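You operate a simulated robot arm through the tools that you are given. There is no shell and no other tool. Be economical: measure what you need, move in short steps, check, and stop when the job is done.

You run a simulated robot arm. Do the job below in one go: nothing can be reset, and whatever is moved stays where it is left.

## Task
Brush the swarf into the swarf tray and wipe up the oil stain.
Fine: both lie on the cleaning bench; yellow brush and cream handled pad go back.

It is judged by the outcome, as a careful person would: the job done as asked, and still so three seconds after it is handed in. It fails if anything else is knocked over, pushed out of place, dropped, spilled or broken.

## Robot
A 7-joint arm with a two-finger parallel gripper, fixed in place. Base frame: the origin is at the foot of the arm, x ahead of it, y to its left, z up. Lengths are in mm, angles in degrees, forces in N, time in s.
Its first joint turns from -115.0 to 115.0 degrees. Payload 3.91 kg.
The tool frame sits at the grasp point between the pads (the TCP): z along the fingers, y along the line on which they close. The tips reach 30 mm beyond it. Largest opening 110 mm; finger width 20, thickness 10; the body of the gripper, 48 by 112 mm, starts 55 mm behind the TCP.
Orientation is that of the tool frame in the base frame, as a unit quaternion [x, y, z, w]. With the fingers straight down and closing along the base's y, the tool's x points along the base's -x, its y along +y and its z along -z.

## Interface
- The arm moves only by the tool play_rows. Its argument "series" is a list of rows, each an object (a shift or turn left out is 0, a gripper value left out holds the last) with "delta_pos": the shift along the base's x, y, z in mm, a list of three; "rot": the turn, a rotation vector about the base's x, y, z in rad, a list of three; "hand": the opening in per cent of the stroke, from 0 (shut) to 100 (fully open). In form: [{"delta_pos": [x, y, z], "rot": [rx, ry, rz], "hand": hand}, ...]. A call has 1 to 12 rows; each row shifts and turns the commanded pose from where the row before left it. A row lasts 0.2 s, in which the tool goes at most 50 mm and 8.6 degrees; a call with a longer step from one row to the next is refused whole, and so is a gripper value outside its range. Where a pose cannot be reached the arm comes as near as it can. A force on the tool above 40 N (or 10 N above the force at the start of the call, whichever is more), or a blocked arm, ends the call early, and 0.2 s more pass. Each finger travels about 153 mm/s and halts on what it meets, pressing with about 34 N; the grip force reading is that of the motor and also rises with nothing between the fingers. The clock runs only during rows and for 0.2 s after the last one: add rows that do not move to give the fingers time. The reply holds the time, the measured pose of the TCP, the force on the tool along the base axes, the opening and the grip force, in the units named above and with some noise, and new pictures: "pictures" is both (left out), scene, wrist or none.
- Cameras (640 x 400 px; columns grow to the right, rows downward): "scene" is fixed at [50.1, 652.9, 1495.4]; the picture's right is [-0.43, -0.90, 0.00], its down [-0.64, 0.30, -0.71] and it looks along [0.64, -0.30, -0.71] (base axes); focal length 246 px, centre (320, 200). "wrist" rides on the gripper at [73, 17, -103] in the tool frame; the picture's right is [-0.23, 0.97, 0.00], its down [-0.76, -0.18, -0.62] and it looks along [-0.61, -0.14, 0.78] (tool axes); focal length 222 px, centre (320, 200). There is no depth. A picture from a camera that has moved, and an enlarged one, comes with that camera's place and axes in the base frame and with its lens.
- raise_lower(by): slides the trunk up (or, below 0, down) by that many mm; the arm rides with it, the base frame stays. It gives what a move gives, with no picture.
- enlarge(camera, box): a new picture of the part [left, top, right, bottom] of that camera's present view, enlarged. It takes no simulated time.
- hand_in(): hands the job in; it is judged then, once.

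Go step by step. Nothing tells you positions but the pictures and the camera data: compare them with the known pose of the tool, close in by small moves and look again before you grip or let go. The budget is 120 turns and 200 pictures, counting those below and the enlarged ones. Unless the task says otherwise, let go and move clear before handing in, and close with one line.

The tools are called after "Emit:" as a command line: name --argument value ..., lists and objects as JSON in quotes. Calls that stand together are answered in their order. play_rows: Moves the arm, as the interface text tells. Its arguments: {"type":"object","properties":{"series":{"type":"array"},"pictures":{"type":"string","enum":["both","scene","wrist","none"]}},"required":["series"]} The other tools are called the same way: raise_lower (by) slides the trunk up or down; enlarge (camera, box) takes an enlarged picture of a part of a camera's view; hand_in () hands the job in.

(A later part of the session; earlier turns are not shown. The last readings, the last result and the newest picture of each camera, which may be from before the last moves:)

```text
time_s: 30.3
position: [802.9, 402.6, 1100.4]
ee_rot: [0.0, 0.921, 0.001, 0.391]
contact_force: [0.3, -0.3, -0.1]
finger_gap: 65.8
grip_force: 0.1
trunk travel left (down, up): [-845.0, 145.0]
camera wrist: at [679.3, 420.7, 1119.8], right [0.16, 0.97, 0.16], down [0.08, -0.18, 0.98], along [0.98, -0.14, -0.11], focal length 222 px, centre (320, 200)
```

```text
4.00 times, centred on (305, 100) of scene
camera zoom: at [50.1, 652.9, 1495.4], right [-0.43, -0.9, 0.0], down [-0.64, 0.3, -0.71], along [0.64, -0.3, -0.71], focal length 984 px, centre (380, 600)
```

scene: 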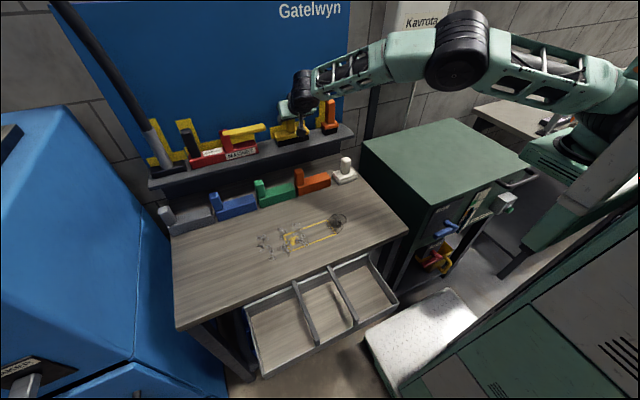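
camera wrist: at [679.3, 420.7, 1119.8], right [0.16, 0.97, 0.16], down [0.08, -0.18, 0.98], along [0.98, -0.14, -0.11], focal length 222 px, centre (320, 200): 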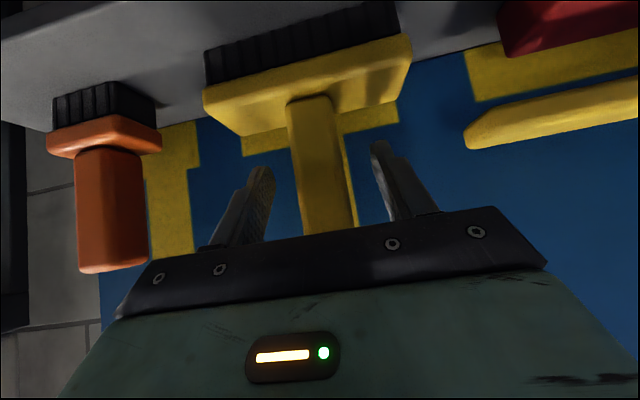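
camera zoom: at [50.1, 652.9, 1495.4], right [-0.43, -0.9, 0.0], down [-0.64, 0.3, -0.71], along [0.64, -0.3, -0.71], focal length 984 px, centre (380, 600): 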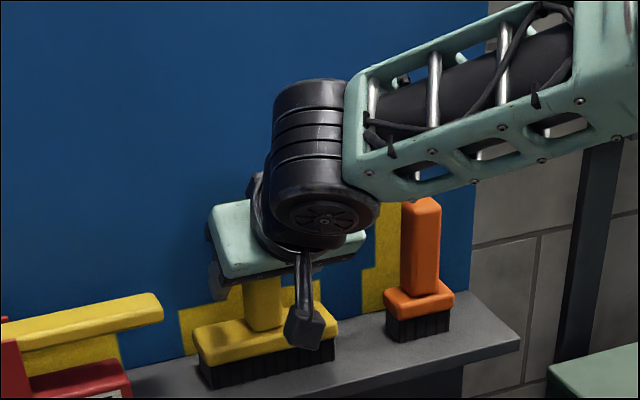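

The tilt is now 46° and the arm has reach to spare. Closing on the handle, then lifting with the trunk.

Emit:
play_rows --series '[{"hand": 40}, {"hand": 20}, {"hand": 0}, {}, {}]' --pictures "none"

Emit:
raise_lower --by 60

Emit:
play_rows --series '[{"delta_pos": [-30, 0, 0]}, {"delta_pos": [-40, 0, 0]}, {"delta_pos": [-40, 0, 0]}, {"delta_pos": [-40, 0, 0]}, {"delta_pos": [-40, 0, 0]}, {}]' --pictures "both"

```text
time_s: 31.5
position: [804.5, 403.5, 1100.7]
ee_rot: [0.0, 0.92, 0.0, 0.391]
contact_force: [0.9, 0.2, 0.5]
finger_gap: 29.6
grip_force: 34.4
trunk travel left (down, up): [-845.0, 145.0]
```

```text
time_s: 32.5
position: [803.5, 403.0, 1159.2]
ee_rot: [0.0, 0.921, 0.0, 0.389]
contact_force: [-0.7, 0.2, -0.5]
finger_gap: 29.5
grip_force: 34.2
trunk travel left (down, up): [-905.0, 85.0]
```

```text
time_s: 33.9
position: [626.8, 393.1, 1158.9]
ee_rot: [0.012, 0.921, -0.005, 0.39]
contact_force: [0.2, 0.3, -1.6]
finger_gap: 29.4
grip_force: 34.3
trunk travel left (down, up): [-905.0, 85.0]
camera wrist: at [502.0, 413.8, 1179.4], right [0.18, 0.97, 0.16], down [0.08, -0.18, 0.98], along [0.98, -0.17, -0.11], focal length 222 px, centre (320, 200)
```

scene: 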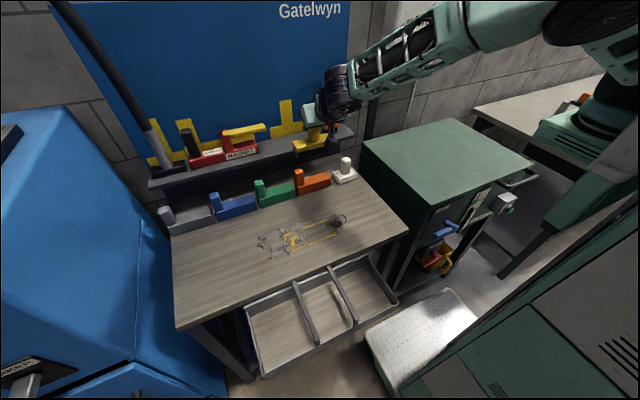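
wrist: 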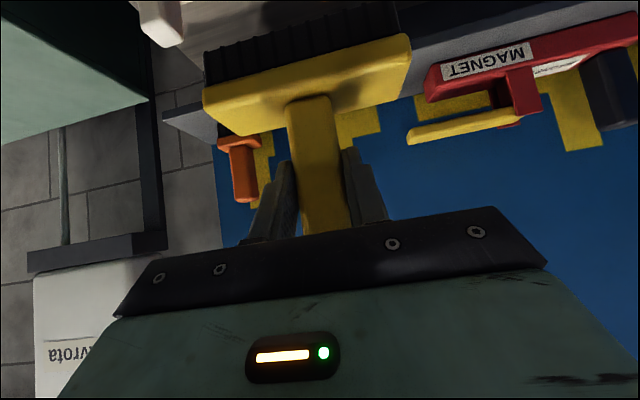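

The lift went cleanly. I'll turn the tool about 35° to the left and swing toward the swarf at this height.

Emit:
play_rows --series '[{}, {"delta_pos": [-5, 30, 0], "rot": [0, 0, 0.13]}, {"delta_pos": [-5, 40, 0], "rot": [0, 0, 0.13]}, {"delta_pos": [-5, 40, 0], "rot": [0, 0, 0.13]}, {"delta_pos": [-5, 40, 0], "rot": [0, 0, 0.13]}, {"delta_pos": [0, 40, 0], "rot": [0, 0, 0.09]}, {}]' --pictures "both"

Emit:
enlarge --camera "scene" --box '[180, 60, 360, 260]'

```text
time_s: 35.5
position: [594.6, 594.5, 1159.1]
ee_rot: [-0.276, 0.878, 0.117, 0.372]
contact_force: [-0.1, -0.3, -1.6]
finger_gap: 29.4
grip_force: 33.8
trunk travel left (down, up): [-905.0, 85.0]
camera wrist: at [482.8, 537.7, 1179.8], right [-0.43, 0.89, 0.16], down [0.17, -0.1, 0.98], along [0.89, 0.45, -0.11], focal length 222 px, centre (320, 200)
```

scene: 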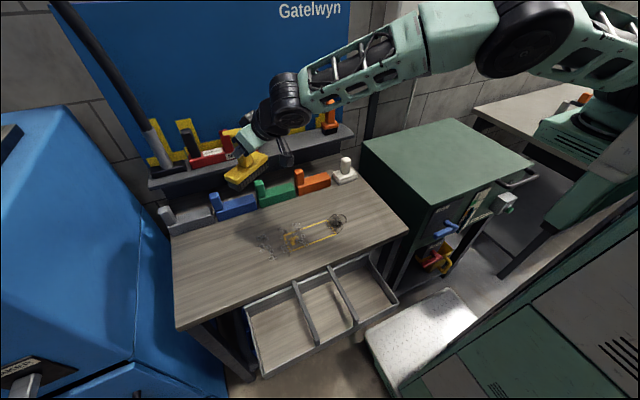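
wrist: 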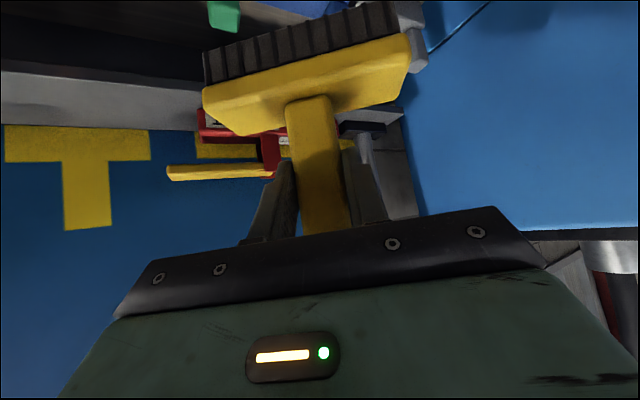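

```text
2.00 times, centred on (270, 160) of scene
camera zoom: at [50.1, 652.9, 1495.4], right [-0.43, -0.9, 0.0], down [-0.64, 0.3, -0.71], along [0.64, -0.3, -0.71], focal length 492 px, centre (420, 280)
```

zoom: 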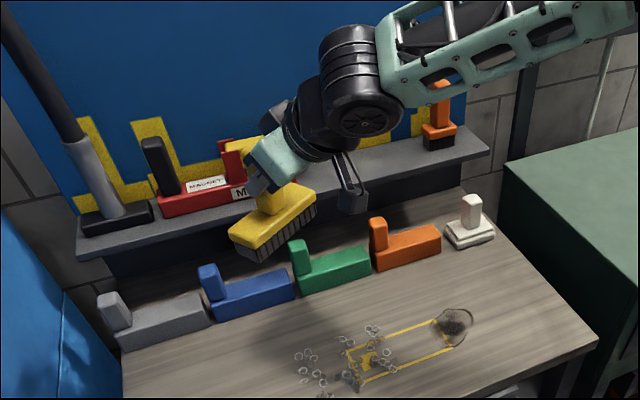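

The brush is angled over the swarf and level. Now I'll move behind the far-left pieces and lower with the trunk.

Emit:
play_rows --series '[{"delta_pos": [5, 30, 0]}, {"delta_pos": [0, 30, 0]}, {}]' --pictures "none"

Emit:
raise_lower --by -180

Emit:
play_rows --series '[{}]' --pictures "both"

Emit:
enlarge --camera "scene" --box '[190, 170, 350, 270]'

```text
time_s: 36.3
position: [597.3, 638.2, 1160.3]
ee_rot: [-0.276, 0.879, 0.116, 0.371]
contact_force: [-0.2, 0.8, -1.6]
finger_gap: 29.7
grip_force: 34.2
out of reach, approached as far as the arm can: row 2
trunk travel left (down, up): [-905.0, 85.0]
```

```text
time_s: 38.3
position: [596.8, 639.5, 981.7]
ee_rot: [-0.276, 0.878, 0.117, 0.372]
contact_force: [-0.3, 0.7, -2.6]
finger_gap: 29.5
grip_force: 33.2
trunk travel left (down, up): [-725.0, 265.0]
```

```text
time_s: 38.7
position: [597.9, 638.5, 981.6]
ee_rot: [-0.276, 0.879, 0.116, 0.372]
contact_force: [-0.3, -0.8, -1.5]
finger_gap: 29.6
grip_force: 34.0
trunk travel left (down, up): [-725.0, 265.0]
camera wrist: at [485.0, 581.8, 1002.0], right [-0.43, 0.89, 0.16], down [0.17, -0.1, 0.98], along [0.89, 0.45, -0.11], focal length 222 px, centre (320, 200)
```

scene: 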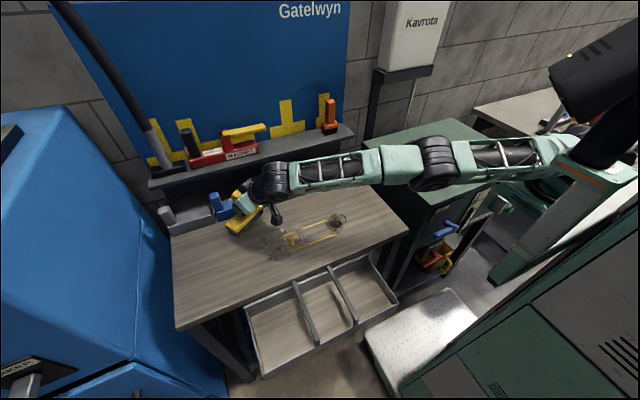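
wrist: 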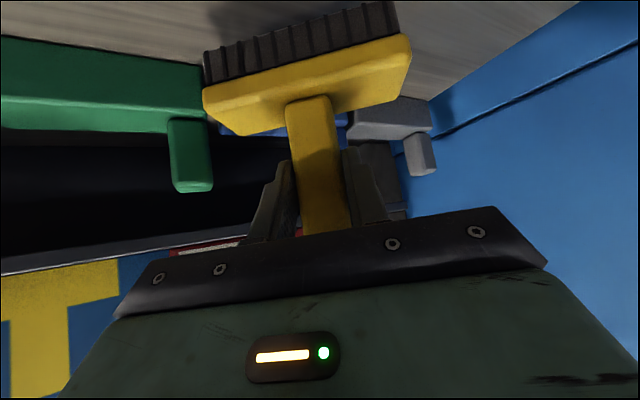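

```text
4.00 times, centred on (270, 220) of scene
camera zoom: at [50.1, 652.9, 1495.4], right [-0.43, -0.9, 0.0], down [-0.64, 0.3, -0.71], along [0.64, -0.3, -0.71], focal length 984 px, centre (520, 120)
```

zoom: 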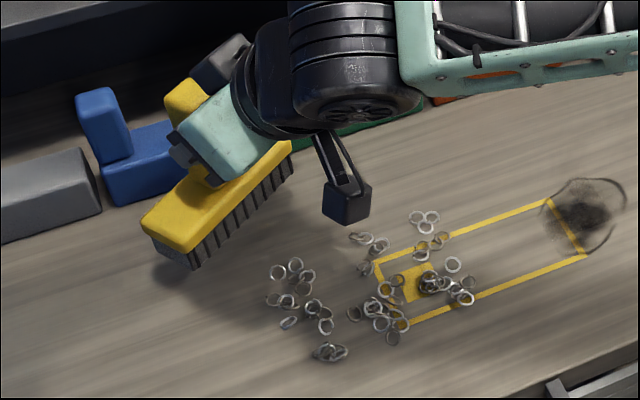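

The brush is hovering behind the swarf, but the arm is nearly straight. I'll test that inward motion tracks before touching down.

Emit:
play_rows --series '[{"delta_pos": [-4, -3, 0]}, {"delta_pos": [-4, -3, 0]}, {}]' --pictures "none"

```text
time_s: 39.5
position: [589.0, 633.2, 982.7]
ee_rot: [-0.277, 0.878, 0.118, 0.371]
contact_force: [-0.3, -0.3, -0.4]
finger_gap: 29.4
grip_force: 33.6
trunk travel left (down, up): [-725.0, 265.0]
```

It tracks. Now I'll lower in small steps to feel for the bench.

Emit:
play_rows --series '[{"delta_pos": [0, 0, -8]}, {"delta_pos": [0, 0, -8]}, {"delta_pos": [0, 0, -5]}, {}]' --pictures "scene"

Emit:
enlarge --camera "scene" --box '[190, 170, 350, 270]'

```text
time_s: 40.5
position: [588.1, 632.6, 960.8]
ee_rot: [-0.276, 0.879, 0.116, 0.371]
contact_force: [-0.3, 0.5, -2.7]
finger_gap: 29.5
grip_force: 34.1
trunk travel left (down, up): [-725.0, 265.0]
```

scene: 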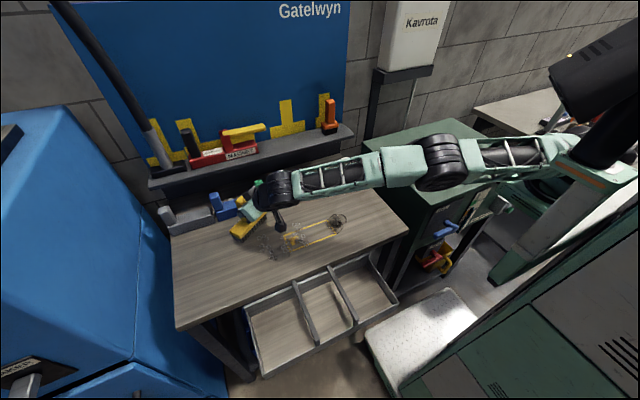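

```text
4.00 times, centred on (270, 220) of scene
camera zoom: at [50.1, 652.9, 1495.4], right [-0.43, -0.9, 0.0], down [-0.64, 0.3, -0.71], along [0.64, -0.3, -0.71], focal length 984 px, centre (520, 120)
```

zoom: 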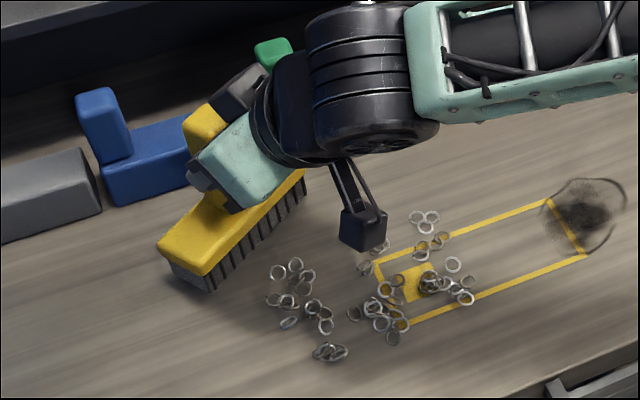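

Emit:
play_rows --series '[{"delta_pos": [0, 0, -5]}, {"delta_pos": [0, 0, -4]}, {"delta_pos": [0, 0, -3]}, {}]' --pictures "scene"

Emit:
enlarge --camera "scene" --box '[190, 170, 350, 270]'

```text
time_s: 41.5
position: [588.9, 632.3, 950.2]
ee_rot: [-0.275, 0.878, 0.117, 0.373]
contact_force: [-0.3, -1.1, 5.0]
finger_gap: 29.4
grip_force: 33.6
trunk travel left (down, up): [-725.0, 265.0]
```

scene: 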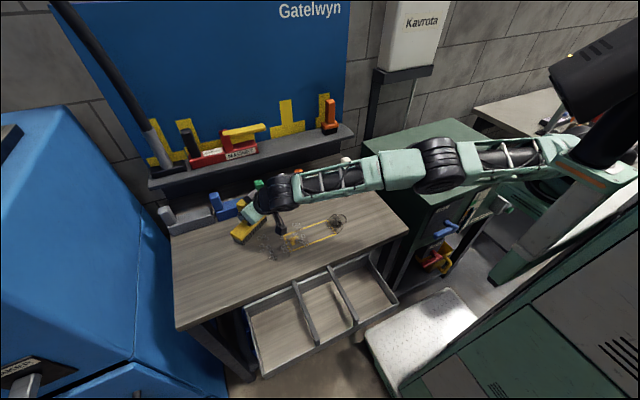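

```text
4.00 times, centred on (270, 220) of scene
camera zoom: at [50.1, 652.9, 1495.4], right [-0.43, -0.9, 0.0], down [-0.64, 0.3, -0.71], along [0.64, -0.3, -0.71], focal length 984 px, centre (520, 120)
```

zoom: 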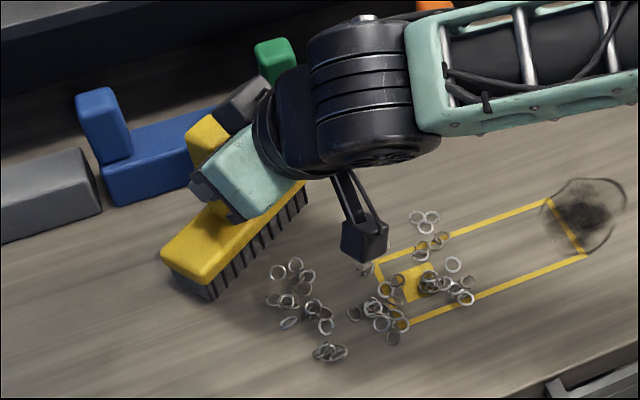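

Contact shows at TCP z≈950, so the bench is near z≈855. The leftmost pieces are at the edge of the swath, so I'll reduce the yaw by 8.5° and then sweep.

Emit:
play_rows --series '[{"delta_pos": [0, 0, 5]}, {"rot": [0, 0, -0.149]}, {"delta_pos": [0, 0, -5]}, {"delta_pos": [-6, -3, -1]}, {"delta_pos": [-9, -4.5, 0]}, {"delta_pos": [-11, -5.5, 0]}, {"delta_pos": [-11, -5.5, 0]}, {"delta_pos": [-11, -5.5, 0]}, {}]' --pictures "scene"

Emit:
enlarge --camera "scene" --box '[190, 190, 350, 290]'

```text
time_s: 43.5
position: [539.6, 603.3, 949.7]
ee_rot: [-0.21, 0.896, 0.09, 0.381]
contact_force: [1.4, 1.7, 13.2]
finger_gap: 29.4
grip_force: 33.7
out of reach, approached as far as the arm can: row 2
trunk travel left (down, up): [-725.0, 265.0]
```

scene: 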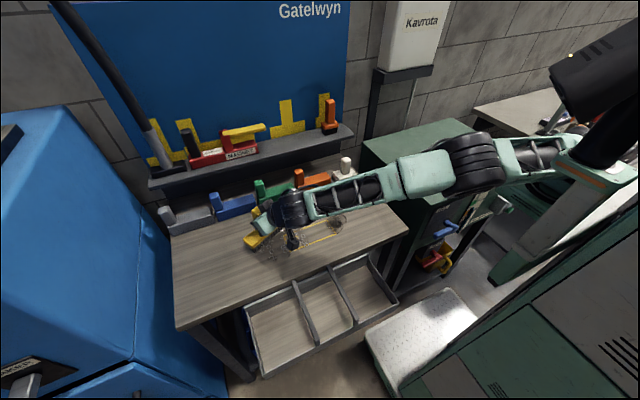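

```text
4.00 times, centred on (270, 240) of scene
camera zoom: at [50.1, 652.9, 1495.4], right [-0.43, -0.9, 0.0], down [-0.64, 0.3, -0.71], along [0.64, -0.3, -0.71], focal length 984 px, centre (520, 40)
```

zoom: 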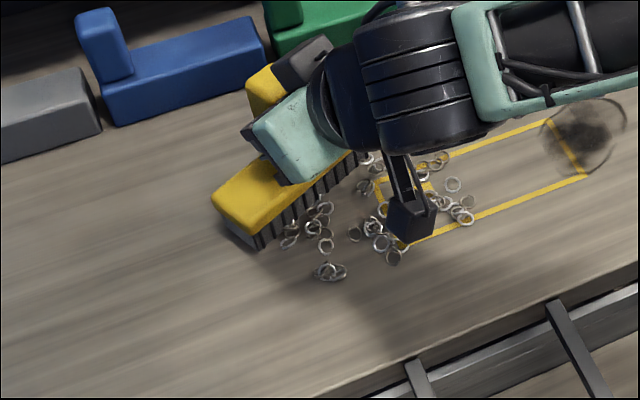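

The swarf is moving ahead of the bristles. I'll continue the sweep toward the edge, easing the pressure slightly.

Emit:
play_rows --series '[{"delta_pos": [-11, -4, 0.5]}, {"delta_pos": [-12, -4, 0.5]}, {"delta_pos": [-12, -4, 0]}, {"delta_pos": [-12, -4, 0]}, {"delta_pos": [-12, -4, 0]}, {"delta_pos": [-12, -4, 0]}, {"delta_pos": [-12, -4, 0]}, {}]' --pictures "scene"

Emit:
enlarge --camera "scene" --box '[190, 190, 350, 290]'

```text
time_s: 45.3
position: [497.3, 560.5, 940.7]
ee_rot: [-0.188, 0.902, 0.073, 0.382]
contact_force: [-3.4, 12.4, 33.5]
finger_gap: 30.1
grip_force: 33.8
trunk travel left (down, up): [-725.0, 265.0]
```

scene: 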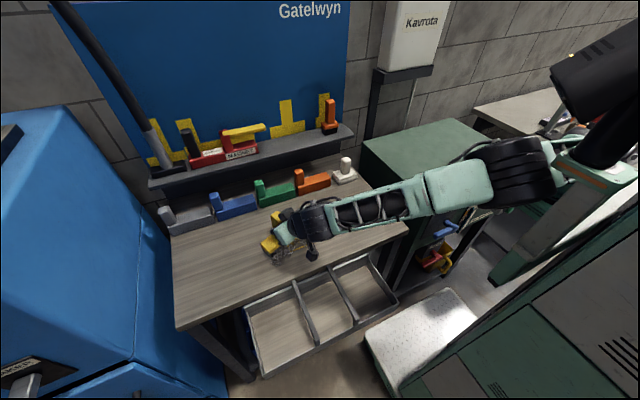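

```text
4.00 times, centred on (270, 240) of scene
camera zoom: at [50.1, 652.9, 1495.4], right [-0.43, -0.9, 0.0], down [-0.64, 0.3, -0.71], along [0.64, -0.3, -0.71], focal length 984 px, centre (520, 40)
```

zoom: 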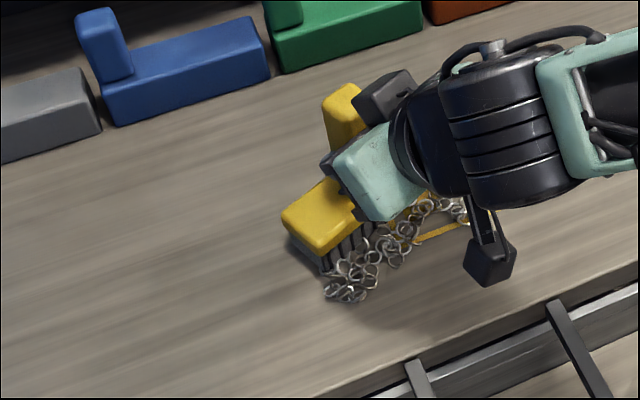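

The pose deviated (z low, force 33 N), which could be a wrist limit as the arm folds. I'll lift and recheck the tracking before going on.

Emit:
play_rows --series '[{"delta_pos": [0, 0, 8]}, {"delta_pos": [0, 0, 10]}, {}]' --pictures "both"

Emit:
enlarge --camera "scene" --box '[190, 190, 350, 290]'

```text
time_s: 46.1
position: [499.6, 554.3, 938.4]
ee_rot: [-0.192, 0.902, 0.058, 0.382]
contact_force: [-3.7, 12.2, 34.7]
finger_gap: 30.9
grip_force: 34.2
trunk travel left (down, up): [-725.0, 265.0]
camera wrist: at [377.0, 522.2, 959.1], right [-0.24, 0.96, 0.12], down [0.14, -0.09, 0.99], along [0.96, 0.25, -0.11], focal length 222 px, centre (320, 200)
```

scene: 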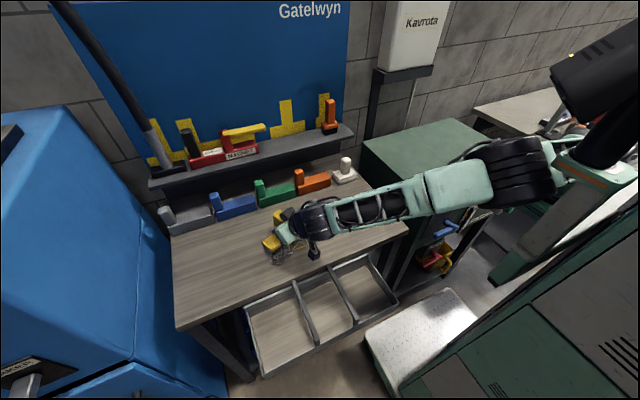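
wrist: 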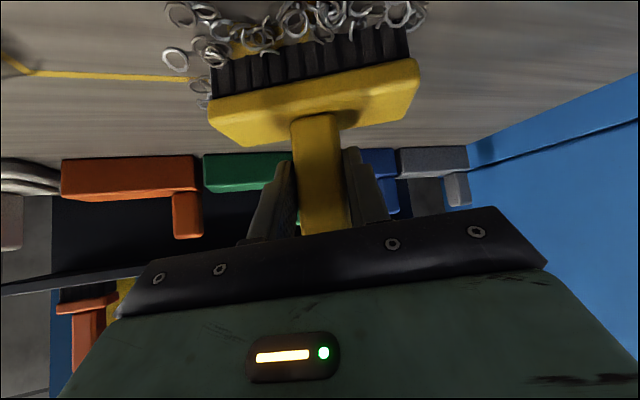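

```text
4.00 times, centred on (270, 240) of scene
camera zoom: at [50.1, 652.9, 1495.4], right [-0.43, -0.9, 0.0], down [-0.64, 0.3, -0.71], along [0.64, -0.3, -0.71], focal length 984 px, centre (520, 40)
```

zoom: 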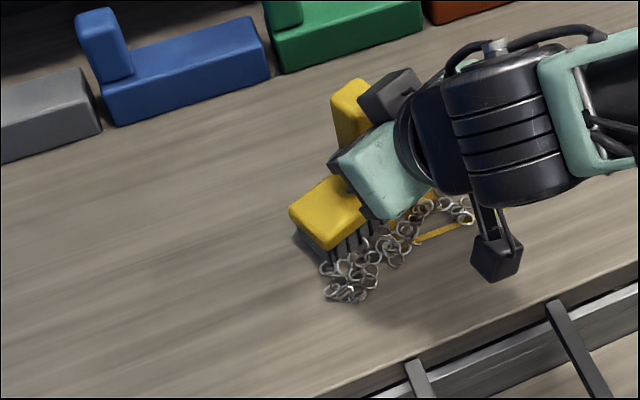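

The arm isn't following and the brush is pressing hard. I'll relieve it by raising the trunk, which doesn't change the joint posture.

Emit:
raise_lower --by 25

Emit:
play_rows --series '[{}]' --pictures "both"

Emit:
enlarge --camera "scene" --box '[400, 80, 640, 260]'

```text
time_s: 46.8
position: [500.8, 549.2, 960.3]
ee_rot: [-0.191, 0.904, 0.052, 0.378]
contact_force: [0.0, 0.8, -0.4]
finger_gap: 29.6
grip_force: 34.2
trunk travel left (down, up): [-750.0, 240.0]
```

```text
time_s: 47.2
position: [500.2, 551.0, 961.1]
ee_rot: [-0.191, 0.903, 0.053, 0.38]
contact_force: [-0.9, -0.2, -1.7]
finger_gap: 29.5
grip_force: 34.1
trunk travel left (down, up): [-750.0, 240.0]
camera wrist: at [378.3, 520.1, 981.3], right [-0.23, 0.97, 0.11], down [0.14, -0.08, 0.99], along [0.96, 0.24, -0.12], focal length 222 px, centre (320, 200)
```

scene: 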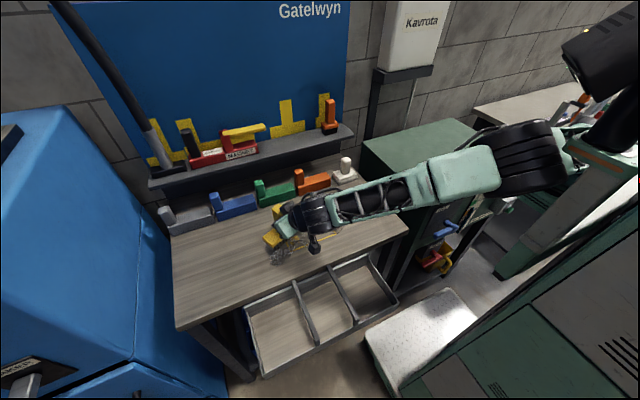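
wrist: 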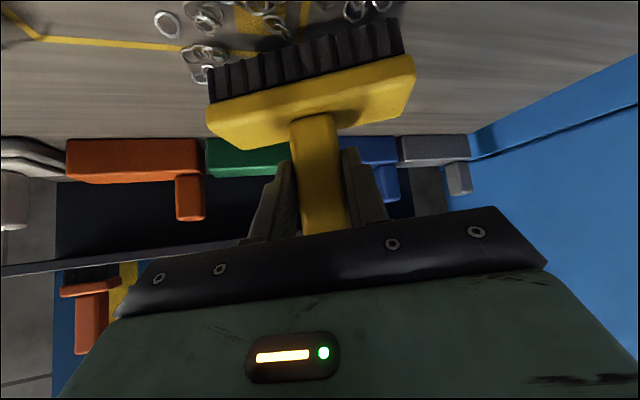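

```text
2.22 times, centred on (520, 170) of scene
camera zoom: at [50.1, 652.9, 1495.4], right [-0.43, -0.9, 0.0], down [-0.64, 0.3, -0.71], along [0.64, -0.3, -0.71], focal length 547 px, centre (-124, 267)
```

zoom: 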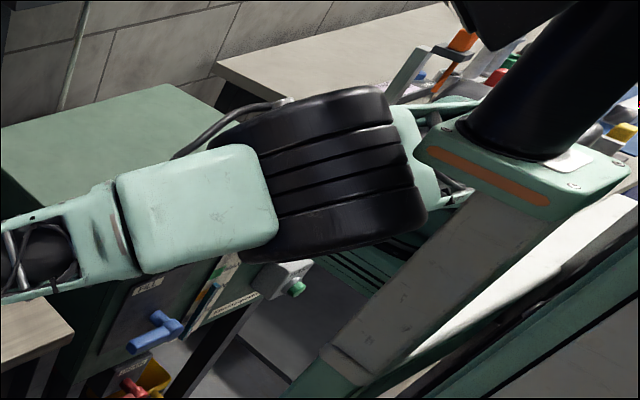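

The elbow is jammed against the mast. I'll raise the TCP relative to the shoulder to bring the elbow up, then use a lower trunk, as the nominal posture suggests.

Emit:
play_rows --series '[{"delta_pos": [8, 6, 20]}, {"delta_pos": [8, 6, 25]}, {"delta_pos": [8, 6, 30]}, {"delta_pos": [5, 5, 30]}, {"delta_pos": [0, 0, 30]}, {"delta_pos": [0, 0, 30]}, {}]' --pictures "scene"

```text
time_s: 48.5
position: [487.7, 583.7, 1019.4]
ee_rot: [-0.238, 0.899, 0.018, 0.367]
contact_force: [-0.1, -0.7, -1.0]
finger_gap: 29.4
grip_force: 34.0
trunk travel left (down, up): [-750.0, 240.0]
stopped in row 6: the arm was blocked; the commanded pose is now the measured one
```

scene: 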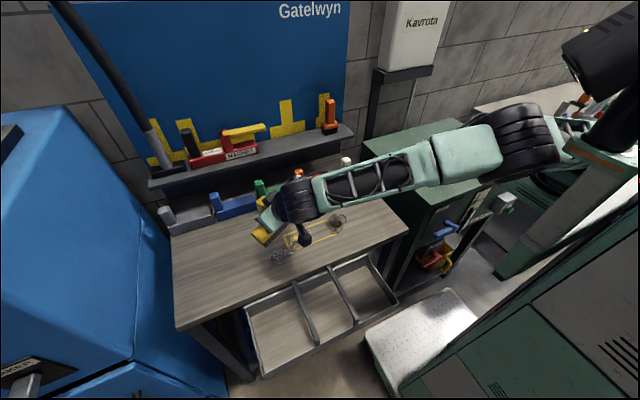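

Emit:
play_rows --series '[{"delta_pos": [12, 8, 10]}, {"delta_pos": [15, 10, 10]}, {"delta_pos": [20, 10, 15]}, {"delta_pos": [20, 10, 15]}, {}]' --pictures "scene"

Emit:
enlarge --camera "scene" --box '[220, 60, 640, 300]'

```text
time_s: 49.6
position: [554.1, 616.4, 1068.6]
ee_rot: [-0.239, 0.899, 0.02, 0.367]
contact_force: [-0.3, -0.1, -2.2]
finger_gap: 29.6
grip_force: 34.1
out of reach, approached as far as the arm can: row 4
trunk travel left (down, up): [-750.0, 240.0]
```

scene: 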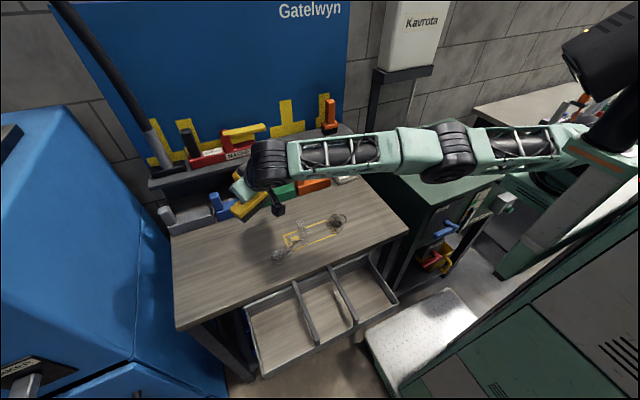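

```text
1.52 times, centred on (430, 180) of scene
camera zoom: at [50.1, 652.9, 1495.4], right [-0.43, -0.9, 0.0], down [-0.64, 0.3, -0.71], along [0.64, -0.3, -0.71], focal length 375 px, centre (152, 230)
```

zoom: 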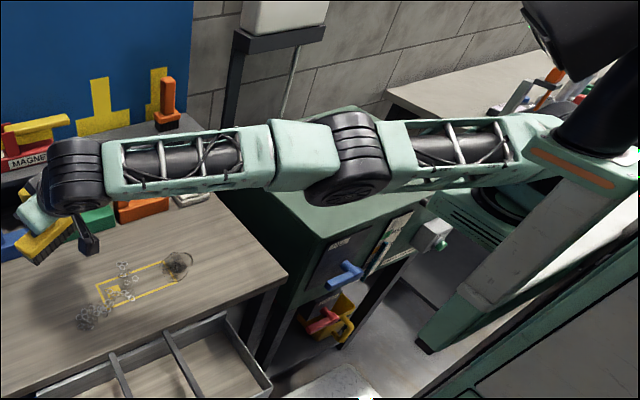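

Emit:
play_rows --series '[{"delta_pos": [0, 0, 30], "rot": [0, 0.1, 0]}, {"delta_pos": [0, 0, 40], "rot": [0, 0.1, 0]}, {"delta_pos": [0, 0, 40], "rot": [0, 0.1, 0]}, {"delta_pos": [0, 0, 40], "rot": [0, 0.1, 0]}, {"delta_pos": [0, -10, 30]}, {"delta_pos": [-10, -10, 20]}, {}]' --pictures "scene"

```text
time_s: 51.2
position: [516.2, 543.9, 1250.7]
ee_rot: [-0.23, 0.954, 0.066, 0.18]
contact_force: [-0.5, 0.3, -1.7]
finger_gap: 29.4
grip_force: 33.7
out of reach, approached as far as the arm can: row 1, 2, 3, 4
trunk travel left (down, up): [-750.0, 240.0]
```

scene: 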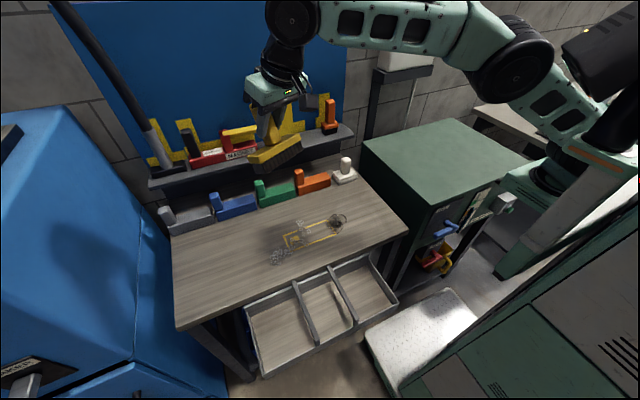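

The elbow is up again. I'll restore the level orientation (46° tilt, 25° yaw) and check the brush in the grip.

Emit:
play_rows --series '[{"rot": [0.049, -0.1311, -0.0179]}, {"rot": [0.049, -0.1311, -0.0179]}, {"rot": [0.049, -0.1311, -0.0179]}, {}]' --pictures "both"

Emit:
enlarge --camera "scene" --box '[190, 60, 350, 160]'

```text
time_s: 52.2
position: [573.9, 515.8, 1254.8]
ee_rot: [-0.16, 0.906, 0.071, 0.386]
contact_force: [-0.6, -0.2, -1.5]
finger_gap: 29.3
grip_force: 33.8
trunk travel left (down, up): [-750.0, 240.0]
camera wrist: at [449.5, 490.0, 1274.0], right [-0.19, 0.97, 0.17], down [0.14, -0.14, 0.98], along [0.97, 0.21, -0.1], focal length 222 px, centre (320, 200)
```

scene: 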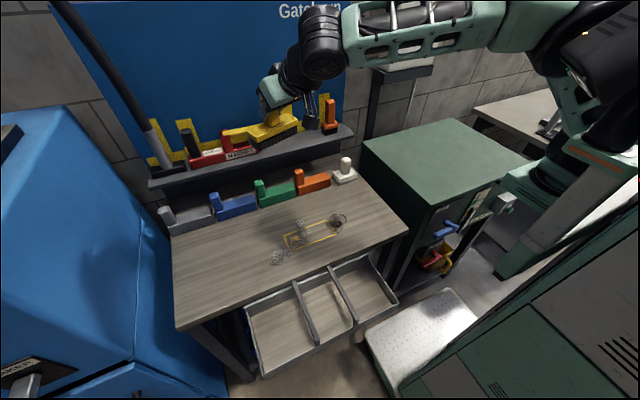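
wrist: 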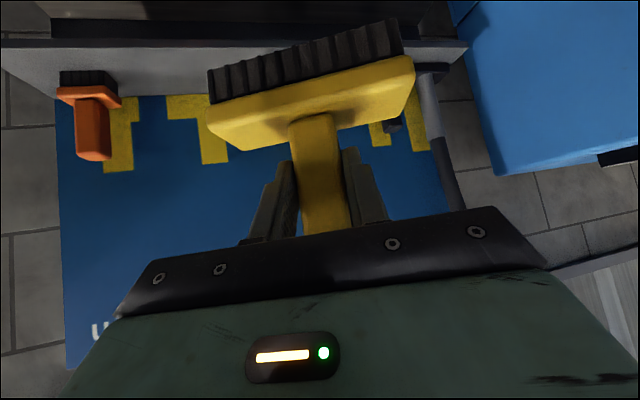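

```text
4.00 times, centred on (270, 110) of scene
camera zoom: at [50.1, 652.9, 1495.4], right [-0.43, -0.9, 0.0], down [-0.64, 0.3, -0.71], along [0.64, -0.3, -0.71], focal length 984 px, centre (520, 560)
```

zoom: 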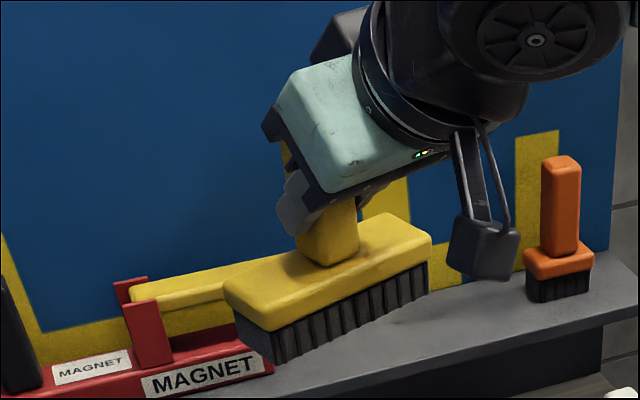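

Emit:
play_rows --series '[{}, {}]' --pictures "none"

Emit:
enlarge --camera "scene" --box '[440, 0, 640, 220]'

```text
time_s: 52.9
position: [572.4, 517.4, 1253.9]
ee_rot: [-0.161, 0.906, 0.069, 0.384]
contact_force: [0.5, 0.0, -1.4]
finger_gap: 29.5
grip_force: 34.0
trunk travel left (down, up): [-750.0, 240.0]
```

```text
1.82 times, centred on (540, 110) of scene
camera zoom: at [50.1, 652.9, 1495.4], right [-0.43, -0.9, 0.0], down [-0.64, 0.3, -0.71], along [0.64, -0.3, -0.71], focal length 447 px, centre (-80, 364)
```

zoom: 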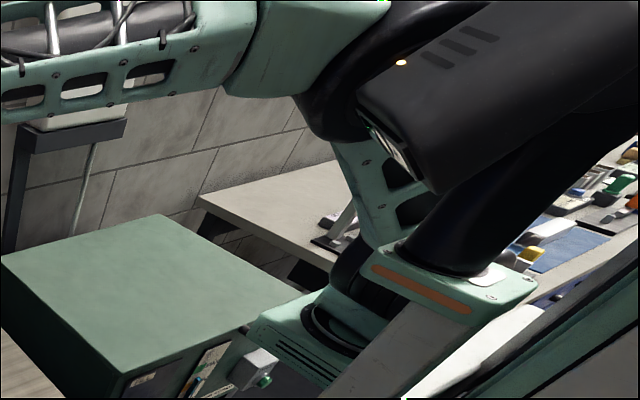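

The folded elbow meets the robot's head at this steep tilt. So I'll use steep tilt only far out, less tilt near the edge (the brush can lean on one edge), and a higher trunk so the elbow stays forward. First I'll back off the tilt and look at the swarf.

Emit:
play_rows --series '[{"rot": [-0.04, 0.13, 0.0]}, {"rot": [-0.04, 0.13, 0.0]}, {"rot": [-0.04, 0.13, 0]}, {}, {}]' --pictures "scene"

Emit:
enlarge --camera "scene" --box '[230, 190, 390, 290]'

```text
time_s: 54.0
position: [517.8, 543.7, 1252.3]
ee_rot: [-0.201, 0.959, 0.068, 0.186]
contact_force: [-0.4, -0.4, -1.9]
finger_gap: 29.4
grip_force: 33.9
trunk travel left (down, up): [-750.0, 240.0]
```

scene: 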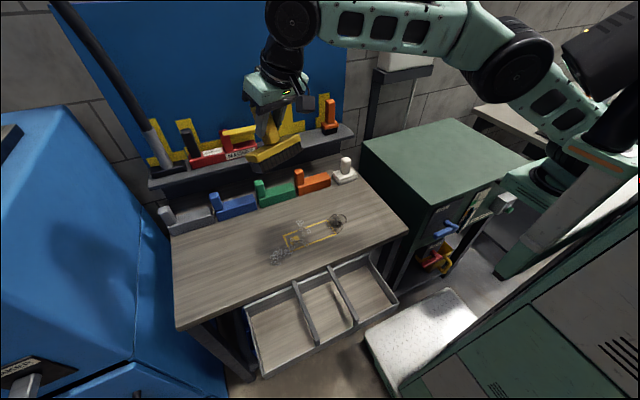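

```text
4.00 times, centred on (310, 240) of scene
camera zoom: at [50.1, 652.9, 1495.4], right [-0.43, -0.9, 0.0], down [-0.64, 0.3, -0.71], along [0.64, -0.3, -0.71], focal length 984 px, centre (360, 40)
```

zoom: 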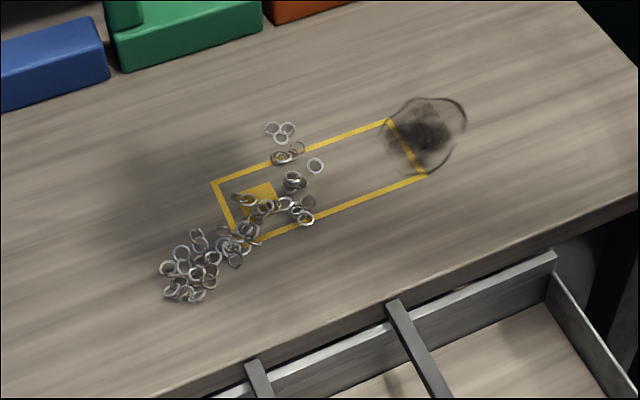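

I have swarf from x≈440 to 565 and y≈475 to 615, with the oil around (500, 375). I'll sweep with about 0.4 rad tool tilt, the brush leaning on its trailing edge. First raise the trunk, reduce yaw and lower by arm while still close in.

Emit:
raise_lower --by 75

Emit:
play_rows --series '[{"delta_pos": [0, -10, -20], "rot": [0, 0, -0.12]}, {"delta_pos": [0, -12, -35], "rot": [0, 0, -0.12]}, {"delta_pos": [0, 0, -40]}, {"delta_pos": [0, 0, -40]}, {"delta_pos": [0, 0, -40]}, {"delta_pos": [0, 0, -40]}, {"delta_pos": [5, 0, -40]}, {"delta_pos": [10, 0, -30]}, {}]' --pictures "both"

```text
time_s: 55.2
position: [517.8, 545.2, 1327.4]
ee_rot: [-0.202, 0.959, 0.069, 0.188]
contact_force: [0.0, 1.5, -2.0]
finger_gap: 29.6
grip_force: 33.7
trunk travel left (down, up): [-825.0, 165.0]
```

```text
time_s: 57.2
position: [531.8, 525.1, 1040.9]
ee_rot: [-0.084, 0.976, 0.046, 0.194]
contact_force: [0.2, -0.5, -0.9]
finger_gap: 29.4
grip_force: 34.2
trunk travel left (down, up): [-825.0, 165.0]
camera wrist: at [423.6, 517.7, 1110.0], right [0.03, 0.99, 0.14], down [0.49, -0.14, 0.86], along [0.87, 0.05, -0.49], focal length 222 px, centre (320, 200)
```

scene: 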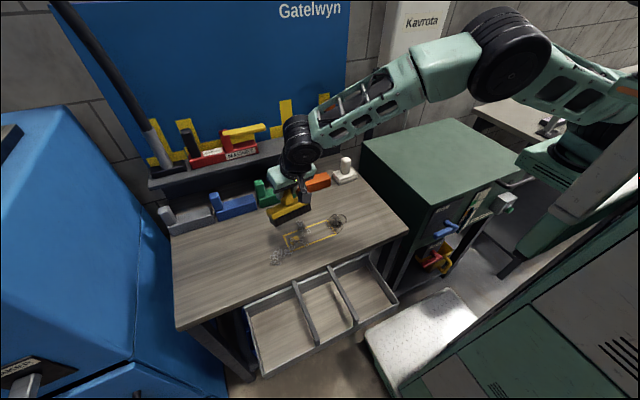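
wrist: 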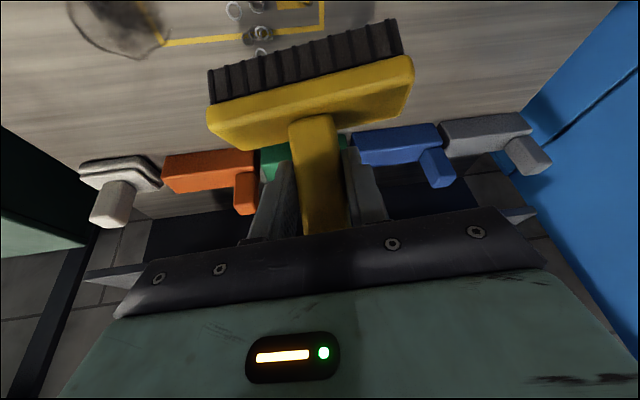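

Now the elbow is up and forward, and the arm tracks well. I'll remove the slight roll and move out behind the farthest chips.

Emit:
play_rows --series '[{"delta_pos": [20, 0, 0], "rot": [-0.057, 0, 0]}, {"delta_pos": [20, 0, 0]}, {"delta_pos": [20, 0, -20]}, {"delta_pos": [20, -2, -20]}, {}]' --pictures "both"

Emit:
enlarge --camera "scene" --box '[230, 170, 390, 270]'

```text
time_s: 58.4
position: [614.4, 521.4, 1002.8]
ee_rot: [-0.091, 0.977, 0.018, 0.192]
contact_force: [0.2, -0.6, -1.6]
finger_gap: 29.3
grip_force: 33.8
trunk travel left (down, up): [-825.0, 165.0]
camera wrist: at [506.4, 519.2, 1070.5], right [0.03, 1.0, 0.09], down [0.49, -0.09, 0.86], along [0.87, 0.02, -0.49], focal length 222 px, centre (320, 200)
```

scene: 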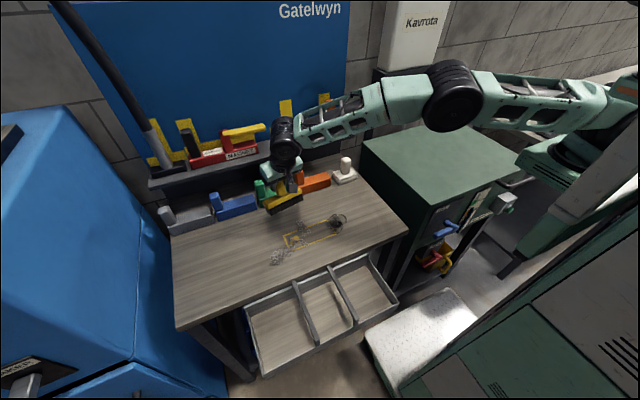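
wrist: 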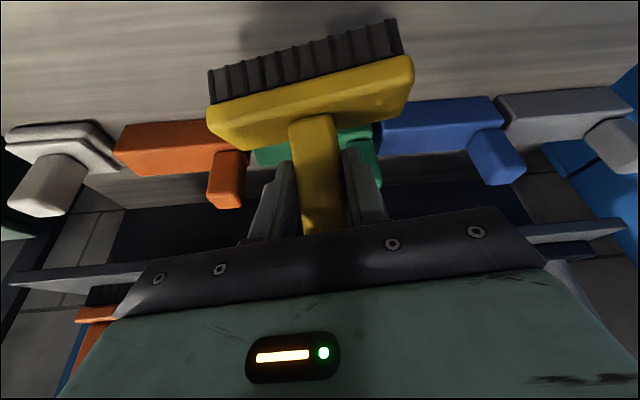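

```text
4.00 times, centred on (310, 220) of scene
camera zoom: at [50.1, 652.9, 1495.4], right [-0.43, -0.9, 0.0], down [-0.64, 0.3, -0.71], along [0.64, -0.3, -0.71], focal length 984 px, centre (360, 120)
```

zoom: 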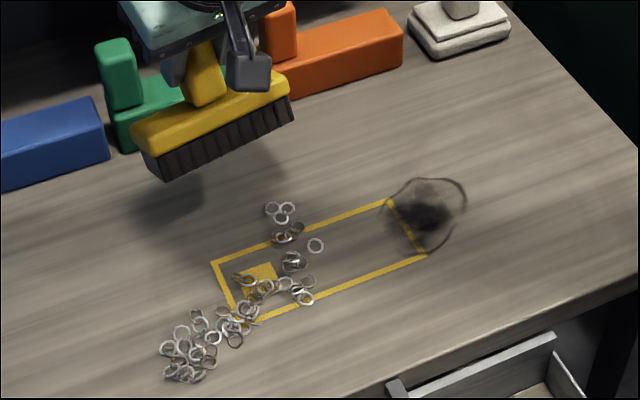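

Emit:
play_rows --series '[{"delta_pos": [0, 0, -20]}, {"delta_pos": [0, 0, -18]}, {"delta_pos": [0, 0, -6]}, {"delta_pos": [0, 0, -5]}, {"delta_pos": [0, 0, -4]}, {}]' --pictures "scene"

Emit:
enlarge --camera "scene" --box '[230, 170, 390, 270]'

```text
time_s: 59.8
position: [613.1, 520.2, 948.6]
ee_rot: [-0.09, 0.977, 0.017, 0.191]
contact_force: [-0.4, 0.3, -1.5]
finger_gap: 29.6
grip_force: 34.1
trunk travel left (down, up): [-825.0, 165.0]
```

scene: 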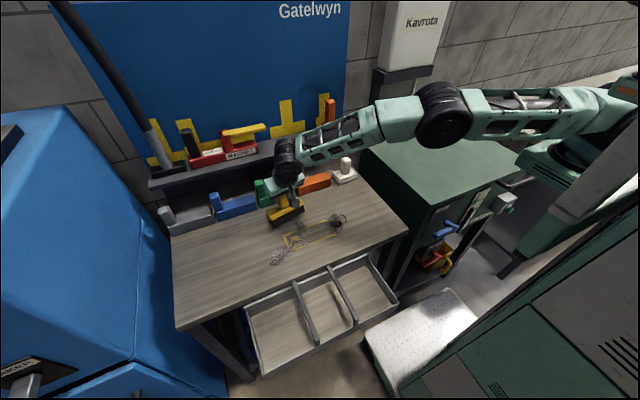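

```text
4.00 times, centred on (310, 220) of scene
camera zoom: at [50.1, 652.9, 1495.4], right [-0.43, -0.9, 0.0], down [-0.64, 0.3, -0.71], along [0.64, -0.3, -0.71], focal length 984 px, centre (360, 120)
```

zoom: 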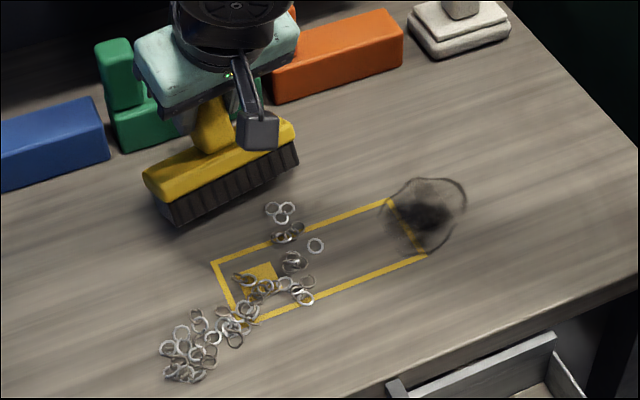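

Emit:
play_rows --series '[{"delta_pos": [0, 0, -2]}, {"delta_pos": [0, 0, -2]}, {"delta_pos": [0, 0, -2]}, {}]' --pictures "none"

```text
time_s: 60.8
position: [612.8, 520.8, 945.8]
ee_rot: [-0.09, 0.977, 0.019, 0.193]
contact_force: [-0.8, -1.5, 12.0]
finger_gap: 29.8
grip_force: 34.1
trunk travel left (down, up): [-825.0, 165.0]
```

There's contact at z≈946. I'll ease off slightly and sweep.

Emit:
play_rows --series '[{"delta_pos": [-5, -1, 1.5]}, {"delta_pos": [-9, -1.5, 0]}, {"delta_pos": [-12, -2, 0]}, {"delta_pos": [-12, -2, 0]}, {"delta_pos": [-12, -2, 0]}, {"delta_pos": [-12, -2, 0]}, {"delta_pos": [-12, -2, 0]}, {"delta_pos": [-12, -2, 0]}, {}]' --pictures "scene"

Emit:
enlarge --camera "scene" --box '[230, 190, 390, 290]'

```text
time_s: 62.8
position: [527.2, 506.2, 945.5]
ee_rot: [-0.09, 0.977, 0.019, 0.194]
contact_force: [4.5, 0.9, 22.0]
finger_gap: 29.7
grip_force: 34.0
trunk travel left (down, up): [-825.0, 165.0]
```

scene: 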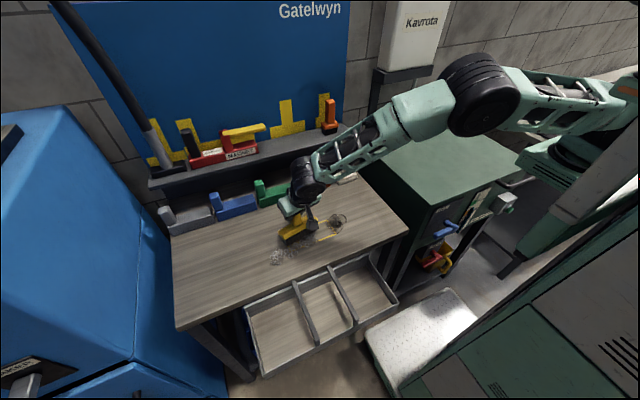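

```text
4.00 times, centred on (310, 240) of scene
camera zoom: at [50.1, 652.9, 1495.4], right [-0.43, -0.9, 0.0], down [-0.64, 0.3, -0.71], along [0.64, -0.3, -0.71], focal length 984 px, centre (360, 40)
```

zoom: 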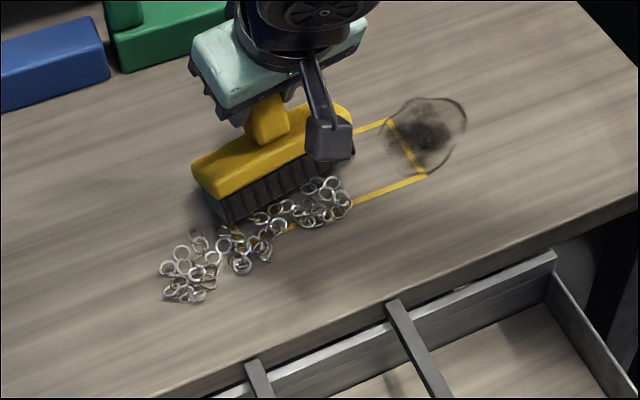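

It works well. I'll continue toward the edge with less pressure.

Emit:
play_rows --series '[{"delta_pos": [-8, -1, 1.5]}, {"delta_pos": [-12, -1, 1]}, {"delta_pos": [-12, -1, 0]}, {"delta_pos": [-12, -1, 0]}, {"delta_pos": [-12, -1, 0]}, {"delta_pos": [-12, -1, 0]}, {}]' --pictures "scene"

Emit:
enlarge --camera "scene" --box '[230, 200, 390, 300]'

```text
time_s: 64.4
position: [457.5, 499.4, 947.0]
ee_rot: [-0.091, 0.977, 0.018, 0.192]
contact_force: [-0.1, -0.2, -1.2]
finger_gap: 29.6
grip_force: 34.4
trunk travel left (down, up): [-825.0, 165.0]
```

scene: 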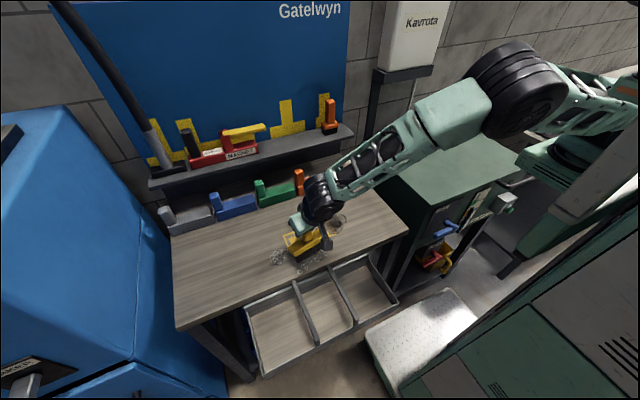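

```text
4.00 times, centred on (310, 250) of scene
camera zoom: at [50.1, 652.9, 1495.4], right [-0.43, -0.9, 0.0], down [-0.64, 0.3, -0.71], along [0.64, -0.3, -0.71], focal length 984 px, centre (360, 0)
```

zoom: 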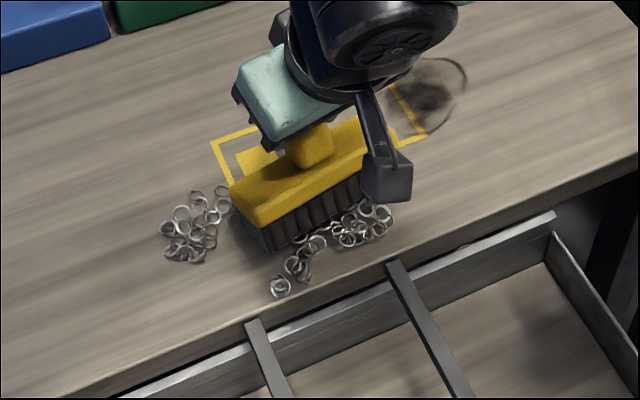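

Emit:
play_rows --series '[{"delta_pos": [-10, -1, -1]}, {"delta_pos": [-12, -1, 0]}, {"delta_pos": [-12, -1, 0]}, {"delta_pos": [-12, -1, 0]}, {"delta_pos": [-10, -1, 0]}, {}]' --pictures "scene"

Emit:
enlarge --camera "scene" --box '[230, 220, 390, 320]'

```text
time_s: 65.8
position: [423.1, 490.5, 945.0]
ee_rot: [-0.075, 0.978, 0.015, 0.195]
contact_force: [-0.3, 11.9, 29.7]
finger_gap: 29.5
grip_force: 34.3
trunk travel left (down, up): [-825.0, 165.0]
```

scene: 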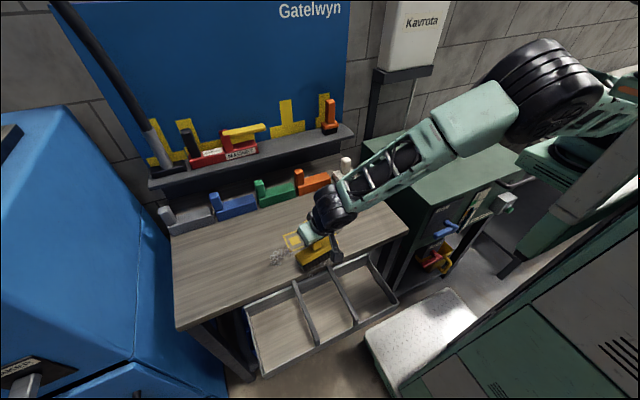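

```text
4.00 times, centred on (310, 270) of scene
camera zoom: at [50.1, 652.9, 1495.4], right [-0.43, -0.9, 0.0], down [-0.64, 0.3, -0.71], along [0.64, -0.3, -0.71], focal length 984 px, centre (360, -80)
```

zoom: 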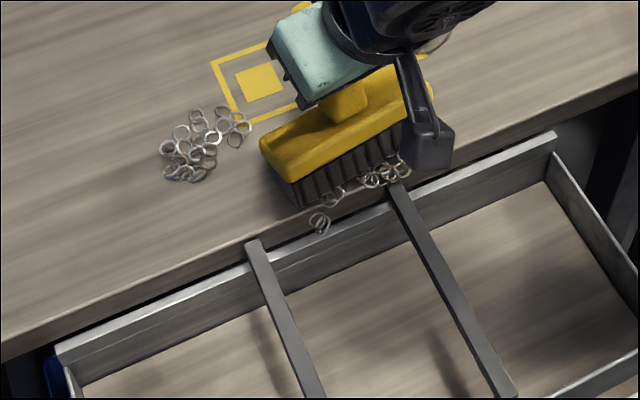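

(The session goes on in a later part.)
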